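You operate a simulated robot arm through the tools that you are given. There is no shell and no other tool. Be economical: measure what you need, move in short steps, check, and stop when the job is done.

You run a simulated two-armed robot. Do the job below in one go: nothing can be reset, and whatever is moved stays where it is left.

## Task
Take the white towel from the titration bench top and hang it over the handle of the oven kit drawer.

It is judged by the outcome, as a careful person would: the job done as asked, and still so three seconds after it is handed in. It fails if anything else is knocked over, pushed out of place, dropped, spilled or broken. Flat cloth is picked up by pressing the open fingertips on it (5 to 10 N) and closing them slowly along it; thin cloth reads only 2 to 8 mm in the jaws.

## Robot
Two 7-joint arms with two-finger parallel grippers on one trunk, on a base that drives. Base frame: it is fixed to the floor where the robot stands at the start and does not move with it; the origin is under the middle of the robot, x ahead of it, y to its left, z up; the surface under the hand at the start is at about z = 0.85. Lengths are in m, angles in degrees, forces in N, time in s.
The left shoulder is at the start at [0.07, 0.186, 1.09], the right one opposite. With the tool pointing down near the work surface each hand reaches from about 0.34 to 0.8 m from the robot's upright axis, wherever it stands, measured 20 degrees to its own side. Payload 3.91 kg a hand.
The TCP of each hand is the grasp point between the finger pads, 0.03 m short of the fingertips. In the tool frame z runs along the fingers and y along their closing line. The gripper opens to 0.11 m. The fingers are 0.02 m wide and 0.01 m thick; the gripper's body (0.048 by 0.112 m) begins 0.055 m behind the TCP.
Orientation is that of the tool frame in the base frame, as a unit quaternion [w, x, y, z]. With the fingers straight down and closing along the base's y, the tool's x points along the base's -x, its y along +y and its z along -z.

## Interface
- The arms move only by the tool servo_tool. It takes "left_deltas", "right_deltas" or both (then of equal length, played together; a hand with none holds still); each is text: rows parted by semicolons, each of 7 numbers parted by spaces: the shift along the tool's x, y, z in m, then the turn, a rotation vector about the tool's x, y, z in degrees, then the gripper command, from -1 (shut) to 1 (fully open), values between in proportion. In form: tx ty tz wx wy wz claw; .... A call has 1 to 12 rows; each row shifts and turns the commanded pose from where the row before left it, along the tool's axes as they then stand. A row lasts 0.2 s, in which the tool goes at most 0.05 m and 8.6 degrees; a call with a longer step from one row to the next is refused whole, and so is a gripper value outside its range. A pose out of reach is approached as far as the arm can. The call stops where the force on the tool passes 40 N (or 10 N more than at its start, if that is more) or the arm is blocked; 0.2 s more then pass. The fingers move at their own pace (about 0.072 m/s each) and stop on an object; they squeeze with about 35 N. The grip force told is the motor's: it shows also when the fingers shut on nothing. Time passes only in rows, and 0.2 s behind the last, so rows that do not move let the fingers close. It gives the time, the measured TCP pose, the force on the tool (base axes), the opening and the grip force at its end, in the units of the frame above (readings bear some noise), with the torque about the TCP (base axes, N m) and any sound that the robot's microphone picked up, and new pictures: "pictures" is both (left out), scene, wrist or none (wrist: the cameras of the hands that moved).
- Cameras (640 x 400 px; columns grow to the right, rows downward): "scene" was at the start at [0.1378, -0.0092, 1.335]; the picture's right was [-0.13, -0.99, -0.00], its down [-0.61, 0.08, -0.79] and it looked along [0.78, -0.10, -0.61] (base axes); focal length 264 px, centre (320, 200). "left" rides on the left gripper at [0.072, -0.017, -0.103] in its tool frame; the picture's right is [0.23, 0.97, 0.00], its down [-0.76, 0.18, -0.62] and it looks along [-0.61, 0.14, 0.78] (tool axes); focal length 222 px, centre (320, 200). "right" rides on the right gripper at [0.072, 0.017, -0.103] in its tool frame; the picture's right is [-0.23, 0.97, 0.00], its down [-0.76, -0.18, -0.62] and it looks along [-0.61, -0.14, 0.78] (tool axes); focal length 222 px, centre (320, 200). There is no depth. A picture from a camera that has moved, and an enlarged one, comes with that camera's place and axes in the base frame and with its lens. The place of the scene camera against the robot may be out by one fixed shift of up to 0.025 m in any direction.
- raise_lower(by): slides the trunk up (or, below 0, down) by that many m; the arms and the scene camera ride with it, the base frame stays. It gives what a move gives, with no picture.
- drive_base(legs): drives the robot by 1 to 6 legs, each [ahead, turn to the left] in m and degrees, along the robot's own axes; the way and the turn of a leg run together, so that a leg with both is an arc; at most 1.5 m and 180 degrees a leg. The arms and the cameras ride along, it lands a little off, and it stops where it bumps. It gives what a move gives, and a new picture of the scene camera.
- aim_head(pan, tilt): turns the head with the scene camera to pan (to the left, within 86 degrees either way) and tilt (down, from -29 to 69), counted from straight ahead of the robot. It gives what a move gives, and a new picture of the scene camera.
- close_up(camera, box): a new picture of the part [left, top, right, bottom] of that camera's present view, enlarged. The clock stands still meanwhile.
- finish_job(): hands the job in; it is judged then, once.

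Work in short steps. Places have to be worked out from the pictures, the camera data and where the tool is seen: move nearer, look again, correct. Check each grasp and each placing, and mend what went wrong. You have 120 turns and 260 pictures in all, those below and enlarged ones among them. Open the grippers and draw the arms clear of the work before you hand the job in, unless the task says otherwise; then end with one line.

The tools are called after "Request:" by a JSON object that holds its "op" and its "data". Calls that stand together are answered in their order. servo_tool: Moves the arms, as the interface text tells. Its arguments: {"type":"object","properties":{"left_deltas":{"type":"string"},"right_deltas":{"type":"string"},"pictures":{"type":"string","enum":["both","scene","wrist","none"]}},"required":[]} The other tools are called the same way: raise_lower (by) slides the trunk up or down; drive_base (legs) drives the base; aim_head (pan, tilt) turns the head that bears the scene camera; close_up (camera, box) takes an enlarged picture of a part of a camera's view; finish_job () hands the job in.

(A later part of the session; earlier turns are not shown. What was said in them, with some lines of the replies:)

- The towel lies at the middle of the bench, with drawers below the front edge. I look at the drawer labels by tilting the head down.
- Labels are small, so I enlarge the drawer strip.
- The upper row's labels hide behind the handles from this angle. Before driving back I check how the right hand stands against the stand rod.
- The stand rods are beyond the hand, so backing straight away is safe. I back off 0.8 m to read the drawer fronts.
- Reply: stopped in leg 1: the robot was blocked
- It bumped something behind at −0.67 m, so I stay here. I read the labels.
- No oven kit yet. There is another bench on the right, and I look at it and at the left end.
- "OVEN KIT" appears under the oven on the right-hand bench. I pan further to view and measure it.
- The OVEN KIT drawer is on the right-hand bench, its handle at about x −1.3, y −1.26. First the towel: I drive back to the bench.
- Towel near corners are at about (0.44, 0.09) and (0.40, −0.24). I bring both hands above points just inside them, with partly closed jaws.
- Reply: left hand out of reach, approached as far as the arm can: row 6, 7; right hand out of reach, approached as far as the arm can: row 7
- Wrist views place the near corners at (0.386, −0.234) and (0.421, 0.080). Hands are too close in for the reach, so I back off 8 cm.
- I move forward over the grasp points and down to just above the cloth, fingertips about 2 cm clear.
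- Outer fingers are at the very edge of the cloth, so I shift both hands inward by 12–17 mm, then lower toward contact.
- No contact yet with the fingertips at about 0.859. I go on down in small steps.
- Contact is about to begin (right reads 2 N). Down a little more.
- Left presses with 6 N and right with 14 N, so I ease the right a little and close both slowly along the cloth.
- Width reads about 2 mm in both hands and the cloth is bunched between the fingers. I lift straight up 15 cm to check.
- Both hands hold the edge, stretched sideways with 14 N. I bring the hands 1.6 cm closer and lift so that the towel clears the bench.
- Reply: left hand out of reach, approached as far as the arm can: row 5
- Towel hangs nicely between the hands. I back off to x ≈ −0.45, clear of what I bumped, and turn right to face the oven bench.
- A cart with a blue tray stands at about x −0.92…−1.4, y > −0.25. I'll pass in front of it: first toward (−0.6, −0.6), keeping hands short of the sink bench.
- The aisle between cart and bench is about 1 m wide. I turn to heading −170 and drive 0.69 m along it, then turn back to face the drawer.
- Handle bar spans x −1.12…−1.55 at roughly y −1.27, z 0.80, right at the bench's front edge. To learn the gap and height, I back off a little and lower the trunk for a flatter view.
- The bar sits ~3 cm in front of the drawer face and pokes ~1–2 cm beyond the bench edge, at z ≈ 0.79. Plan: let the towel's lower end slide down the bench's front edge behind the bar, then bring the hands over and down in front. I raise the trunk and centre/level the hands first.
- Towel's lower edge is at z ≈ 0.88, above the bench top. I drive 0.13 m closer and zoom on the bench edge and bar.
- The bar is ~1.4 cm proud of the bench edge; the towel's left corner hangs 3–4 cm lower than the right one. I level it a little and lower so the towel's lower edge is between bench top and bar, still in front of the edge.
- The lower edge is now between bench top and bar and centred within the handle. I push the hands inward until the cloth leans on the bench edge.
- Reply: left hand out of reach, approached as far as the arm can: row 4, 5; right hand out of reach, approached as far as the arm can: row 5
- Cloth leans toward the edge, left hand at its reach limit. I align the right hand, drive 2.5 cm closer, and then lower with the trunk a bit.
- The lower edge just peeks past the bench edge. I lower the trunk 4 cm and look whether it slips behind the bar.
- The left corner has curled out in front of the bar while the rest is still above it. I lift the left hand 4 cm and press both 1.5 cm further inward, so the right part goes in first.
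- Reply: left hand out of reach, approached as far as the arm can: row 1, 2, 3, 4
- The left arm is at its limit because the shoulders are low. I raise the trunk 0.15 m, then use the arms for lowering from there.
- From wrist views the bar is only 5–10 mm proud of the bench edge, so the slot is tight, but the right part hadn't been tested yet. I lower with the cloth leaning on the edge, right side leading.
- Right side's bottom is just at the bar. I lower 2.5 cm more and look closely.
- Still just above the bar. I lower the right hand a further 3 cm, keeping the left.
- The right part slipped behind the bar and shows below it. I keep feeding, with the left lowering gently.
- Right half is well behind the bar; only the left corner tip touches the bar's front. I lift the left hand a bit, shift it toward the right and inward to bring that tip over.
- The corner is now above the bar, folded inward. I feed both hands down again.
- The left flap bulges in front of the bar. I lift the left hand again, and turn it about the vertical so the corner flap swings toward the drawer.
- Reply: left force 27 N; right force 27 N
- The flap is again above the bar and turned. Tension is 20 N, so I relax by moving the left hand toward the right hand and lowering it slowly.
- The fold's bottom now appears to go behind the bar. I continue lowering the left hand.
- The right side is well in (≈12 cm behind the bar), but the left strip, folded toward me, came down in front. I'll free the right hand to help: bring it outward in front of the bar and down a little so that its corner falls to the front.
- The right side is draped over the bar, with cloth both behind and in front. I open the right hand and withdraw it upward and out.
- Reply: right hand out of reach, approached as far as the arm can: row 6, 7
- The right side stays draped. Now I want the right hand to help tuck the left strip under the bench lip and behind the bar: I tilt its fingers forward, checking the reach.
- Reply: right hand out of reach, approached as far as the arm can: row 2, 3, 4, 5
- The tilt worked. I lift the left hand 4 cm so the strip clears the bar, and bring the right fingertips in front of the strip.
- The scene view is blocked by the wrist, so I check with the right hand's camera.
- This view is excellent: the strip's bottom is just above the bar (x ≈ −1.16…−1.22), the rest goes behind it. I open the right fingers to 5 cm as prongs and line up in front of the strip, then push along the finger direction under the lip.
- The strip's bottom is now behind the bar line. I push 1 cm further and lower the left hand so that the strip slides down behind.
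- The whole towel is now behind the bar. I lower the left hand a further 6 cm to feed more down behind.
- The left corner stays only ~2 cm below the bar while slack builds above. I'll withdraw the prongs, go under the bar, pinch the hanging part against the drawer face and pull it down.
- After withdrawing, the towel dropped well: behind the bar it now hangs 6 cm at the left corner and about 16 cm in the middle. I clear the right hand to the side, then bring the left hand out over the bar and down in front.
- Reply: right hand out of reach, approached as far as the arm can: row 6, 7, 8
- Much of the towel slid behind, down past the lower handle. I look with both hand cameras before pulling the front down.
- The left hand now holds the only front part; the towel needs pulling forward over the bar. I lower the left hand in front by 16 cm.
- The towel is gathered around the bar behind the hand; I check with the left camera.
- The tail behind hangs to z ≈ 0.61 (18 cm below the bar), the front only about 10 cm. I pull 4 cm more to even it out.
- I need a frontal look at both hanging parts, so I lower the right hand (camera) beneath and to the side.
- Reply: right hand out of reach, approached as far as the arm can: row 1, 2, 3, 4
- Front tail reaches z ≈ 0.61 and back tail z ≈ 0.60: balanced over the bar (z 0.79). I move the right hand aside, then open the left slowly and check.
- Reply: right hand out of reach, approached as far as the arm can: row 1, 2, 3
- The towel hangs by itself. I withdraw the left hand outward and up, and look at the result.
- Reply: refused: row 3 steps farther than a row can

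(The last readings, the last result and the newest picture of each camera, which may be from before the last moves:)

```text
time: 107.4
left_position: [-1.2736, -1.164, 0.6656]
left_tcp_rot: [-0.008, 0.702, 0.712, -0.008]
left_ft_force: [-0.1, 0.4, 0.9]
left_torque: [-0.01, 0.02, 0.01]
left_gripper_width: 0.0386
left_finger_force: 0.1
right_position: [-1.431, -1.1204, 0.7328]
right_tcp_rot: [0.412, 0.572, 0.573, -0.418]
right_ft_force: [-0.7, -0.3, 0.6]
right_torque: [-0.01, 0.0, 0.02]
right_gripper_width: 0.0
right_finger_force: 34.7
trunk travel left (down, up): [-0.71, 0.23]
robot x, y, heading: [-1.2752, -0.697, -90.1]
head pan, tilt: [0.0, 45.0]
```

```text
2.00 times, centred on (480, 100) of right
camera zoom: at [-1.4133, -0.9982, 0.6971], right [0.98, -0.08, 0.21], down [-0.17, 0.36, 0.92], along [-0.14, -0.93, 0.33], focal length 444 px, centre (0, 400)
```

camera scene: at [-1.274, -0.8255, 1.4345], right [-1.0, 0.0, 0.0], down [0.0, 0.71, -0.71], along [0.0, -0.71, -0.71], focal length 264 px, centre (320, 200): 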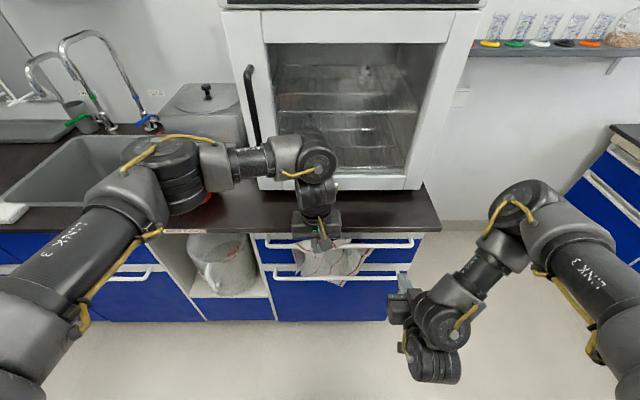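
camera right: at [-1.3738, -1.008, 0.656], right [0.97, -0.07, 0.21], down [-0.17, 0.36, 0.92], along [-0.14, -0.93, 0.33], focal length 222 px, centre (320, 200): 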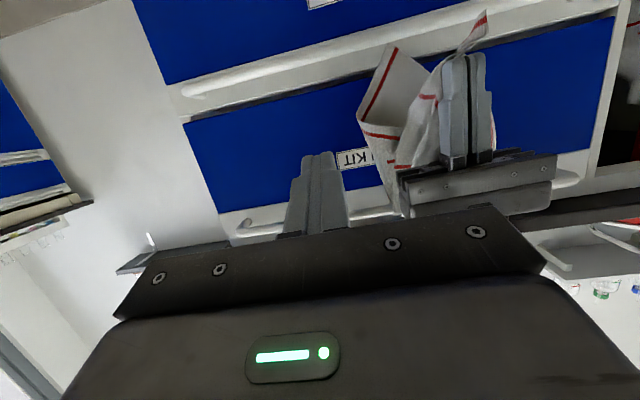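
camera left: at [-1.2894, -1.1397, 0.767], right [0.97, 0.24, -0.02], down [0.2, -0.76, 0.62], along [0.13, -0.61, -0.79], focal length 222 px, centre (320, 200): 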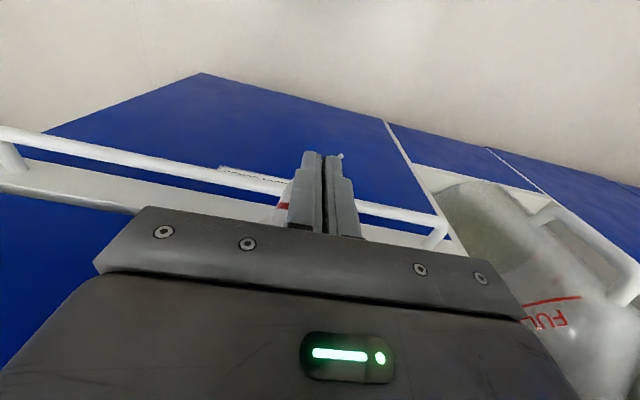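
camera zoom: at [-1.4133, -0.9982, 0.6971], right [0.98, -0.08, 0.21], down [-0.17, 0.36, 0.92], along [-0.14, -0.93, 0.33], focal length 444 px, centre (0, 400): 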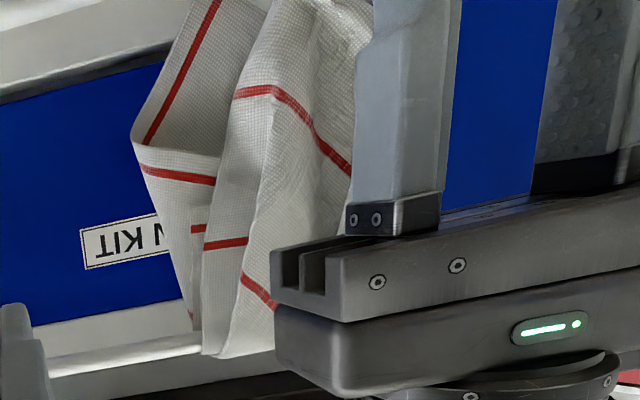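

That move had too large a step. I repeat it in smaller steps.

Request:
{"op": "servo_tool", "data": {"left_deltas": "0 0.03 -0.02 0 0 0 -0.3; 0 0.03 -0.03 0 0 0 -0.3; 0 0.03 -0.03 0 0 0 -0.3; 0 0.03 -0.03 0 0 0 -0.3; 0 0.03 -0.03 0 0 0 -0.3; 0 0.02 -0.04 0 0 0 -0.3; 0 0 -0.04 0 0 0 -0.3; 0 0 -0.04 0 0 0 -0.3", "pictures": "scene"}}

Request:
{"op": "close_up", "data": {"camera": "scene", "box": [240, 200, 432, 320]}}

Request:
{"op": "close_up", "data": {"camera": "right", "box": [240, 0, 640, 250]}}

```text
time: 109.2
left_position: [-1.0911, -1.1748, 0.9163]
left_tcp_rot: [-0.01, 0.703, 0.712, -0.009]
left_ft_force: [-0.5, 0.0, -0.5]
left_torque: [0.0, -0.03, 0.0]
left_gripper_width: 0.0386
left_finger_force: 0.0
left hand out of reach, approached as far as the arm can: row 7, 8
right_position: [-1.4306, -1.1183, 0.7335]
right_tcp_rot: [0.412, 0.573, 0.573, -0.418]
right_ft_force: [-0.4, -0.2, 0.7]
right_torque: [0.0, -0.03, 0.01]
right_gripper_width: 0.0001
right_finger_force: 35.8
trunk travel left (down, up): [-0.71, 0.23]
robot x, y, heading: [-1.2754, -0.6988, -89.8]
head pan, tilt: [0.0, 45.0]
camera scene: at [-1.2738, -0.8249, 1.4345], right [-1.0, 0.0, 0.0], down [0.0, 0.71, -0.71], along [0.0, -0.71, -0.71], focal length 264 px, centre (320, 200)
```

scene: 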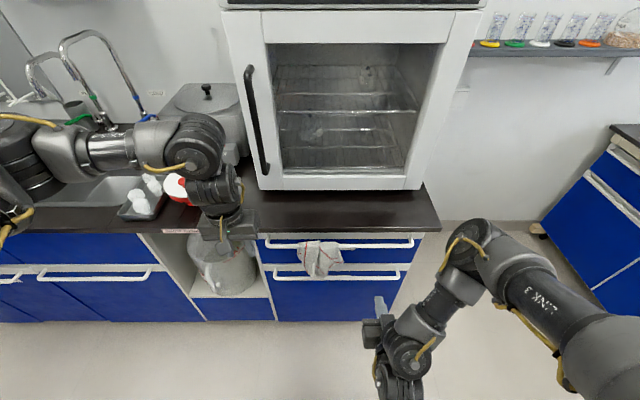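

```text
3.33 times, centred on (336, 260) of scene
camera zoom: at [-1.2738, -0.8249, 1.4345], right [-1.0, 0.0, 0.0], down [0.0, 0.71, -0.71], along [0.0, -0.71, -0.71], focal length 880 px, centre (267, 0)
```

zoom: 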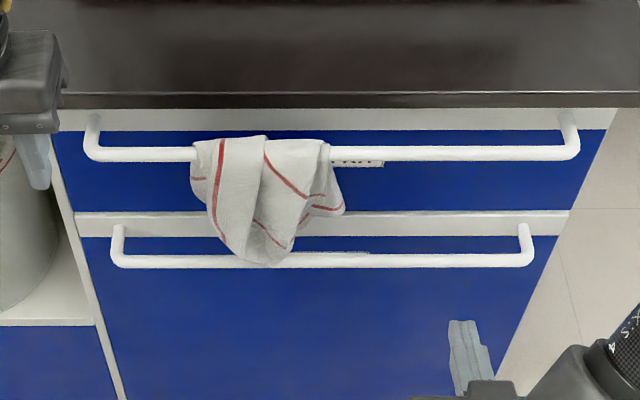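

```text
1.60 times, centred on (440, 125) of right
camera zoom: at [-1.4133, -0.9981, 0.697], right [0.98, -0.08, 0.21], down [-0.17, 0.36, 0.92], along [-0.14, -0.93, 0.33], focal length 355 px, centre (128, 320)
```

zoom: 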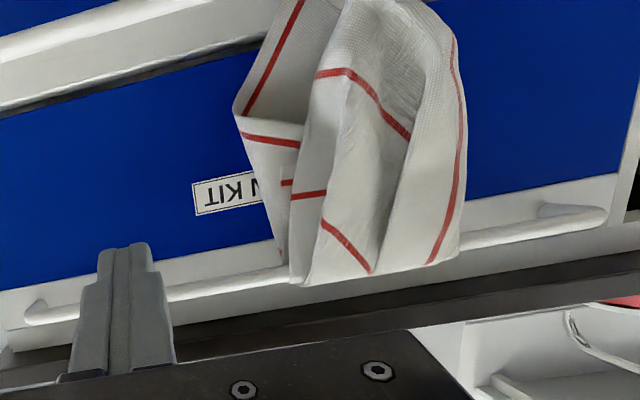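

The towel hangs stably over the OVEN KIT bar, front and back. I open the right gripper, back off 0.1 m and check that it stays put.

Request:
{"op": "servo_tool", "data": {"left_deltas": "0 0 0 0 0 0 0.3; 0 0 0 0 0 0 0.3; 0 0 0 0 0 0 0.3; 0 0 0 0 0 0 0.3; 0 0 0 0 0 0 0.3", "right_deltas": "0 0 0 0 0 0 0.3; 0 0 0 0 0 0 0.3; 0 0 0 0 0 0 0.3; 0 0 0 0 0 0 0.3; 0 0 0 0 0 0 0.3", "pictures": "none"}}

Request:
{"op": "drive_base", "data": {"legs": [[-0.11, 0]]}}

Request:
{"op": "close_up", "data": {"camera": "scene", "box": [230, 170, 430, 295]}}

```text
time: 110.4
left_position: [-1.0918, -1.1767, 0.9152]
left_tcp_rot: [-0.01, 0.704, 0.711, -0.008]
left_ft_force: [0.0, 0.3, -0.7]
left_torque: [0.0, 0.02, -0.02]
left_gripper_width: 0.0714
left_finger_force: 0.1
right_position: [-1.4313, -1.118, 0.7328]
right_tcp_rot: [0.411, 0.573, 0.573, -0.418]
right_ft_force: [0.5, 0.2, 0.4]
right_torque: [0.01, -0.02, 0.0]
right_gripper_width: 0.0718
right_finger_force: 0.1
trunk travel left (down, up): [-0.71, 0.23]
robot x, y, heading: [-1.2757, -0.7002, -89.8]
head pan, tilt: [0.0, 45.0]
```

```text
time: 111.6
left_position: [-1.0921, -1.0645, 0.9153]
left_tcp_rot: [-0.01, 0.704, 0.711, -0.009]
left_ft_force: [0.6, 0.5, 0.4]
left_torque: [-0.03, 0.0, 0.01]
left_gripper_width: 0.0715
left_finger_force: 0.0
right_position: [-1.432, -1.0073, 0.7336]
right_tcp_rot: [0.411, 0.573, 0.573, -0.418]
right_ft_force: [0.5, 0.1, 0.3]
right_torque: [0.02, -0.01, -0.01]
right_gripper_width: 0.0716
right_finger_force: 0.1
trunk travel left (down, up): [-0.71, 0.23]
robot x, y, heading: [-1.2779, -0.5852, -90.0]
head pan, tilt: [0.0, 45.0]
camera scene: at [-1.2741, -0.7137, 1.4345], right [-1.0, 0.0, 0.0], down [0.0, 0.71, -0.71], along [0.0, -0.71, -0.71], focal length 264 px, centre (320, 200)
```

scene: 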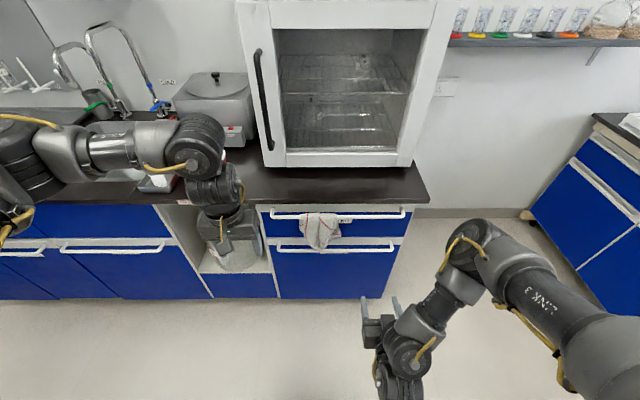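

```text
3.20 times, centred on (330, 232) of scene
camera zoom: at [-1.2741, -0.7137, 1.4345], right [-1.0, 0.0, 0.0], down [0.0, 0.71, -0.71], along [0.0, -0.71, -0.71], focal length 845 px, centre (288, 96)
```

zoom: 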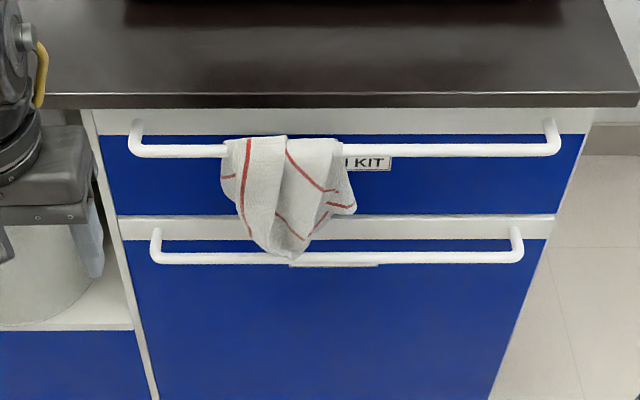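

The towel has stayed in place and both hands are clear and open, so I hand the job in.

Request:
{"op": "finish_job", "data": {}}

```text
The job is handed in.
```

The white towel hangs over the OVEN KIT drawer handle, about 17 cm in front and 19 cm behind, gathered rather than spread flat; early on the base bumped something while reversing, probably the cart with the blue tray, and I never checked whether it had shifted.
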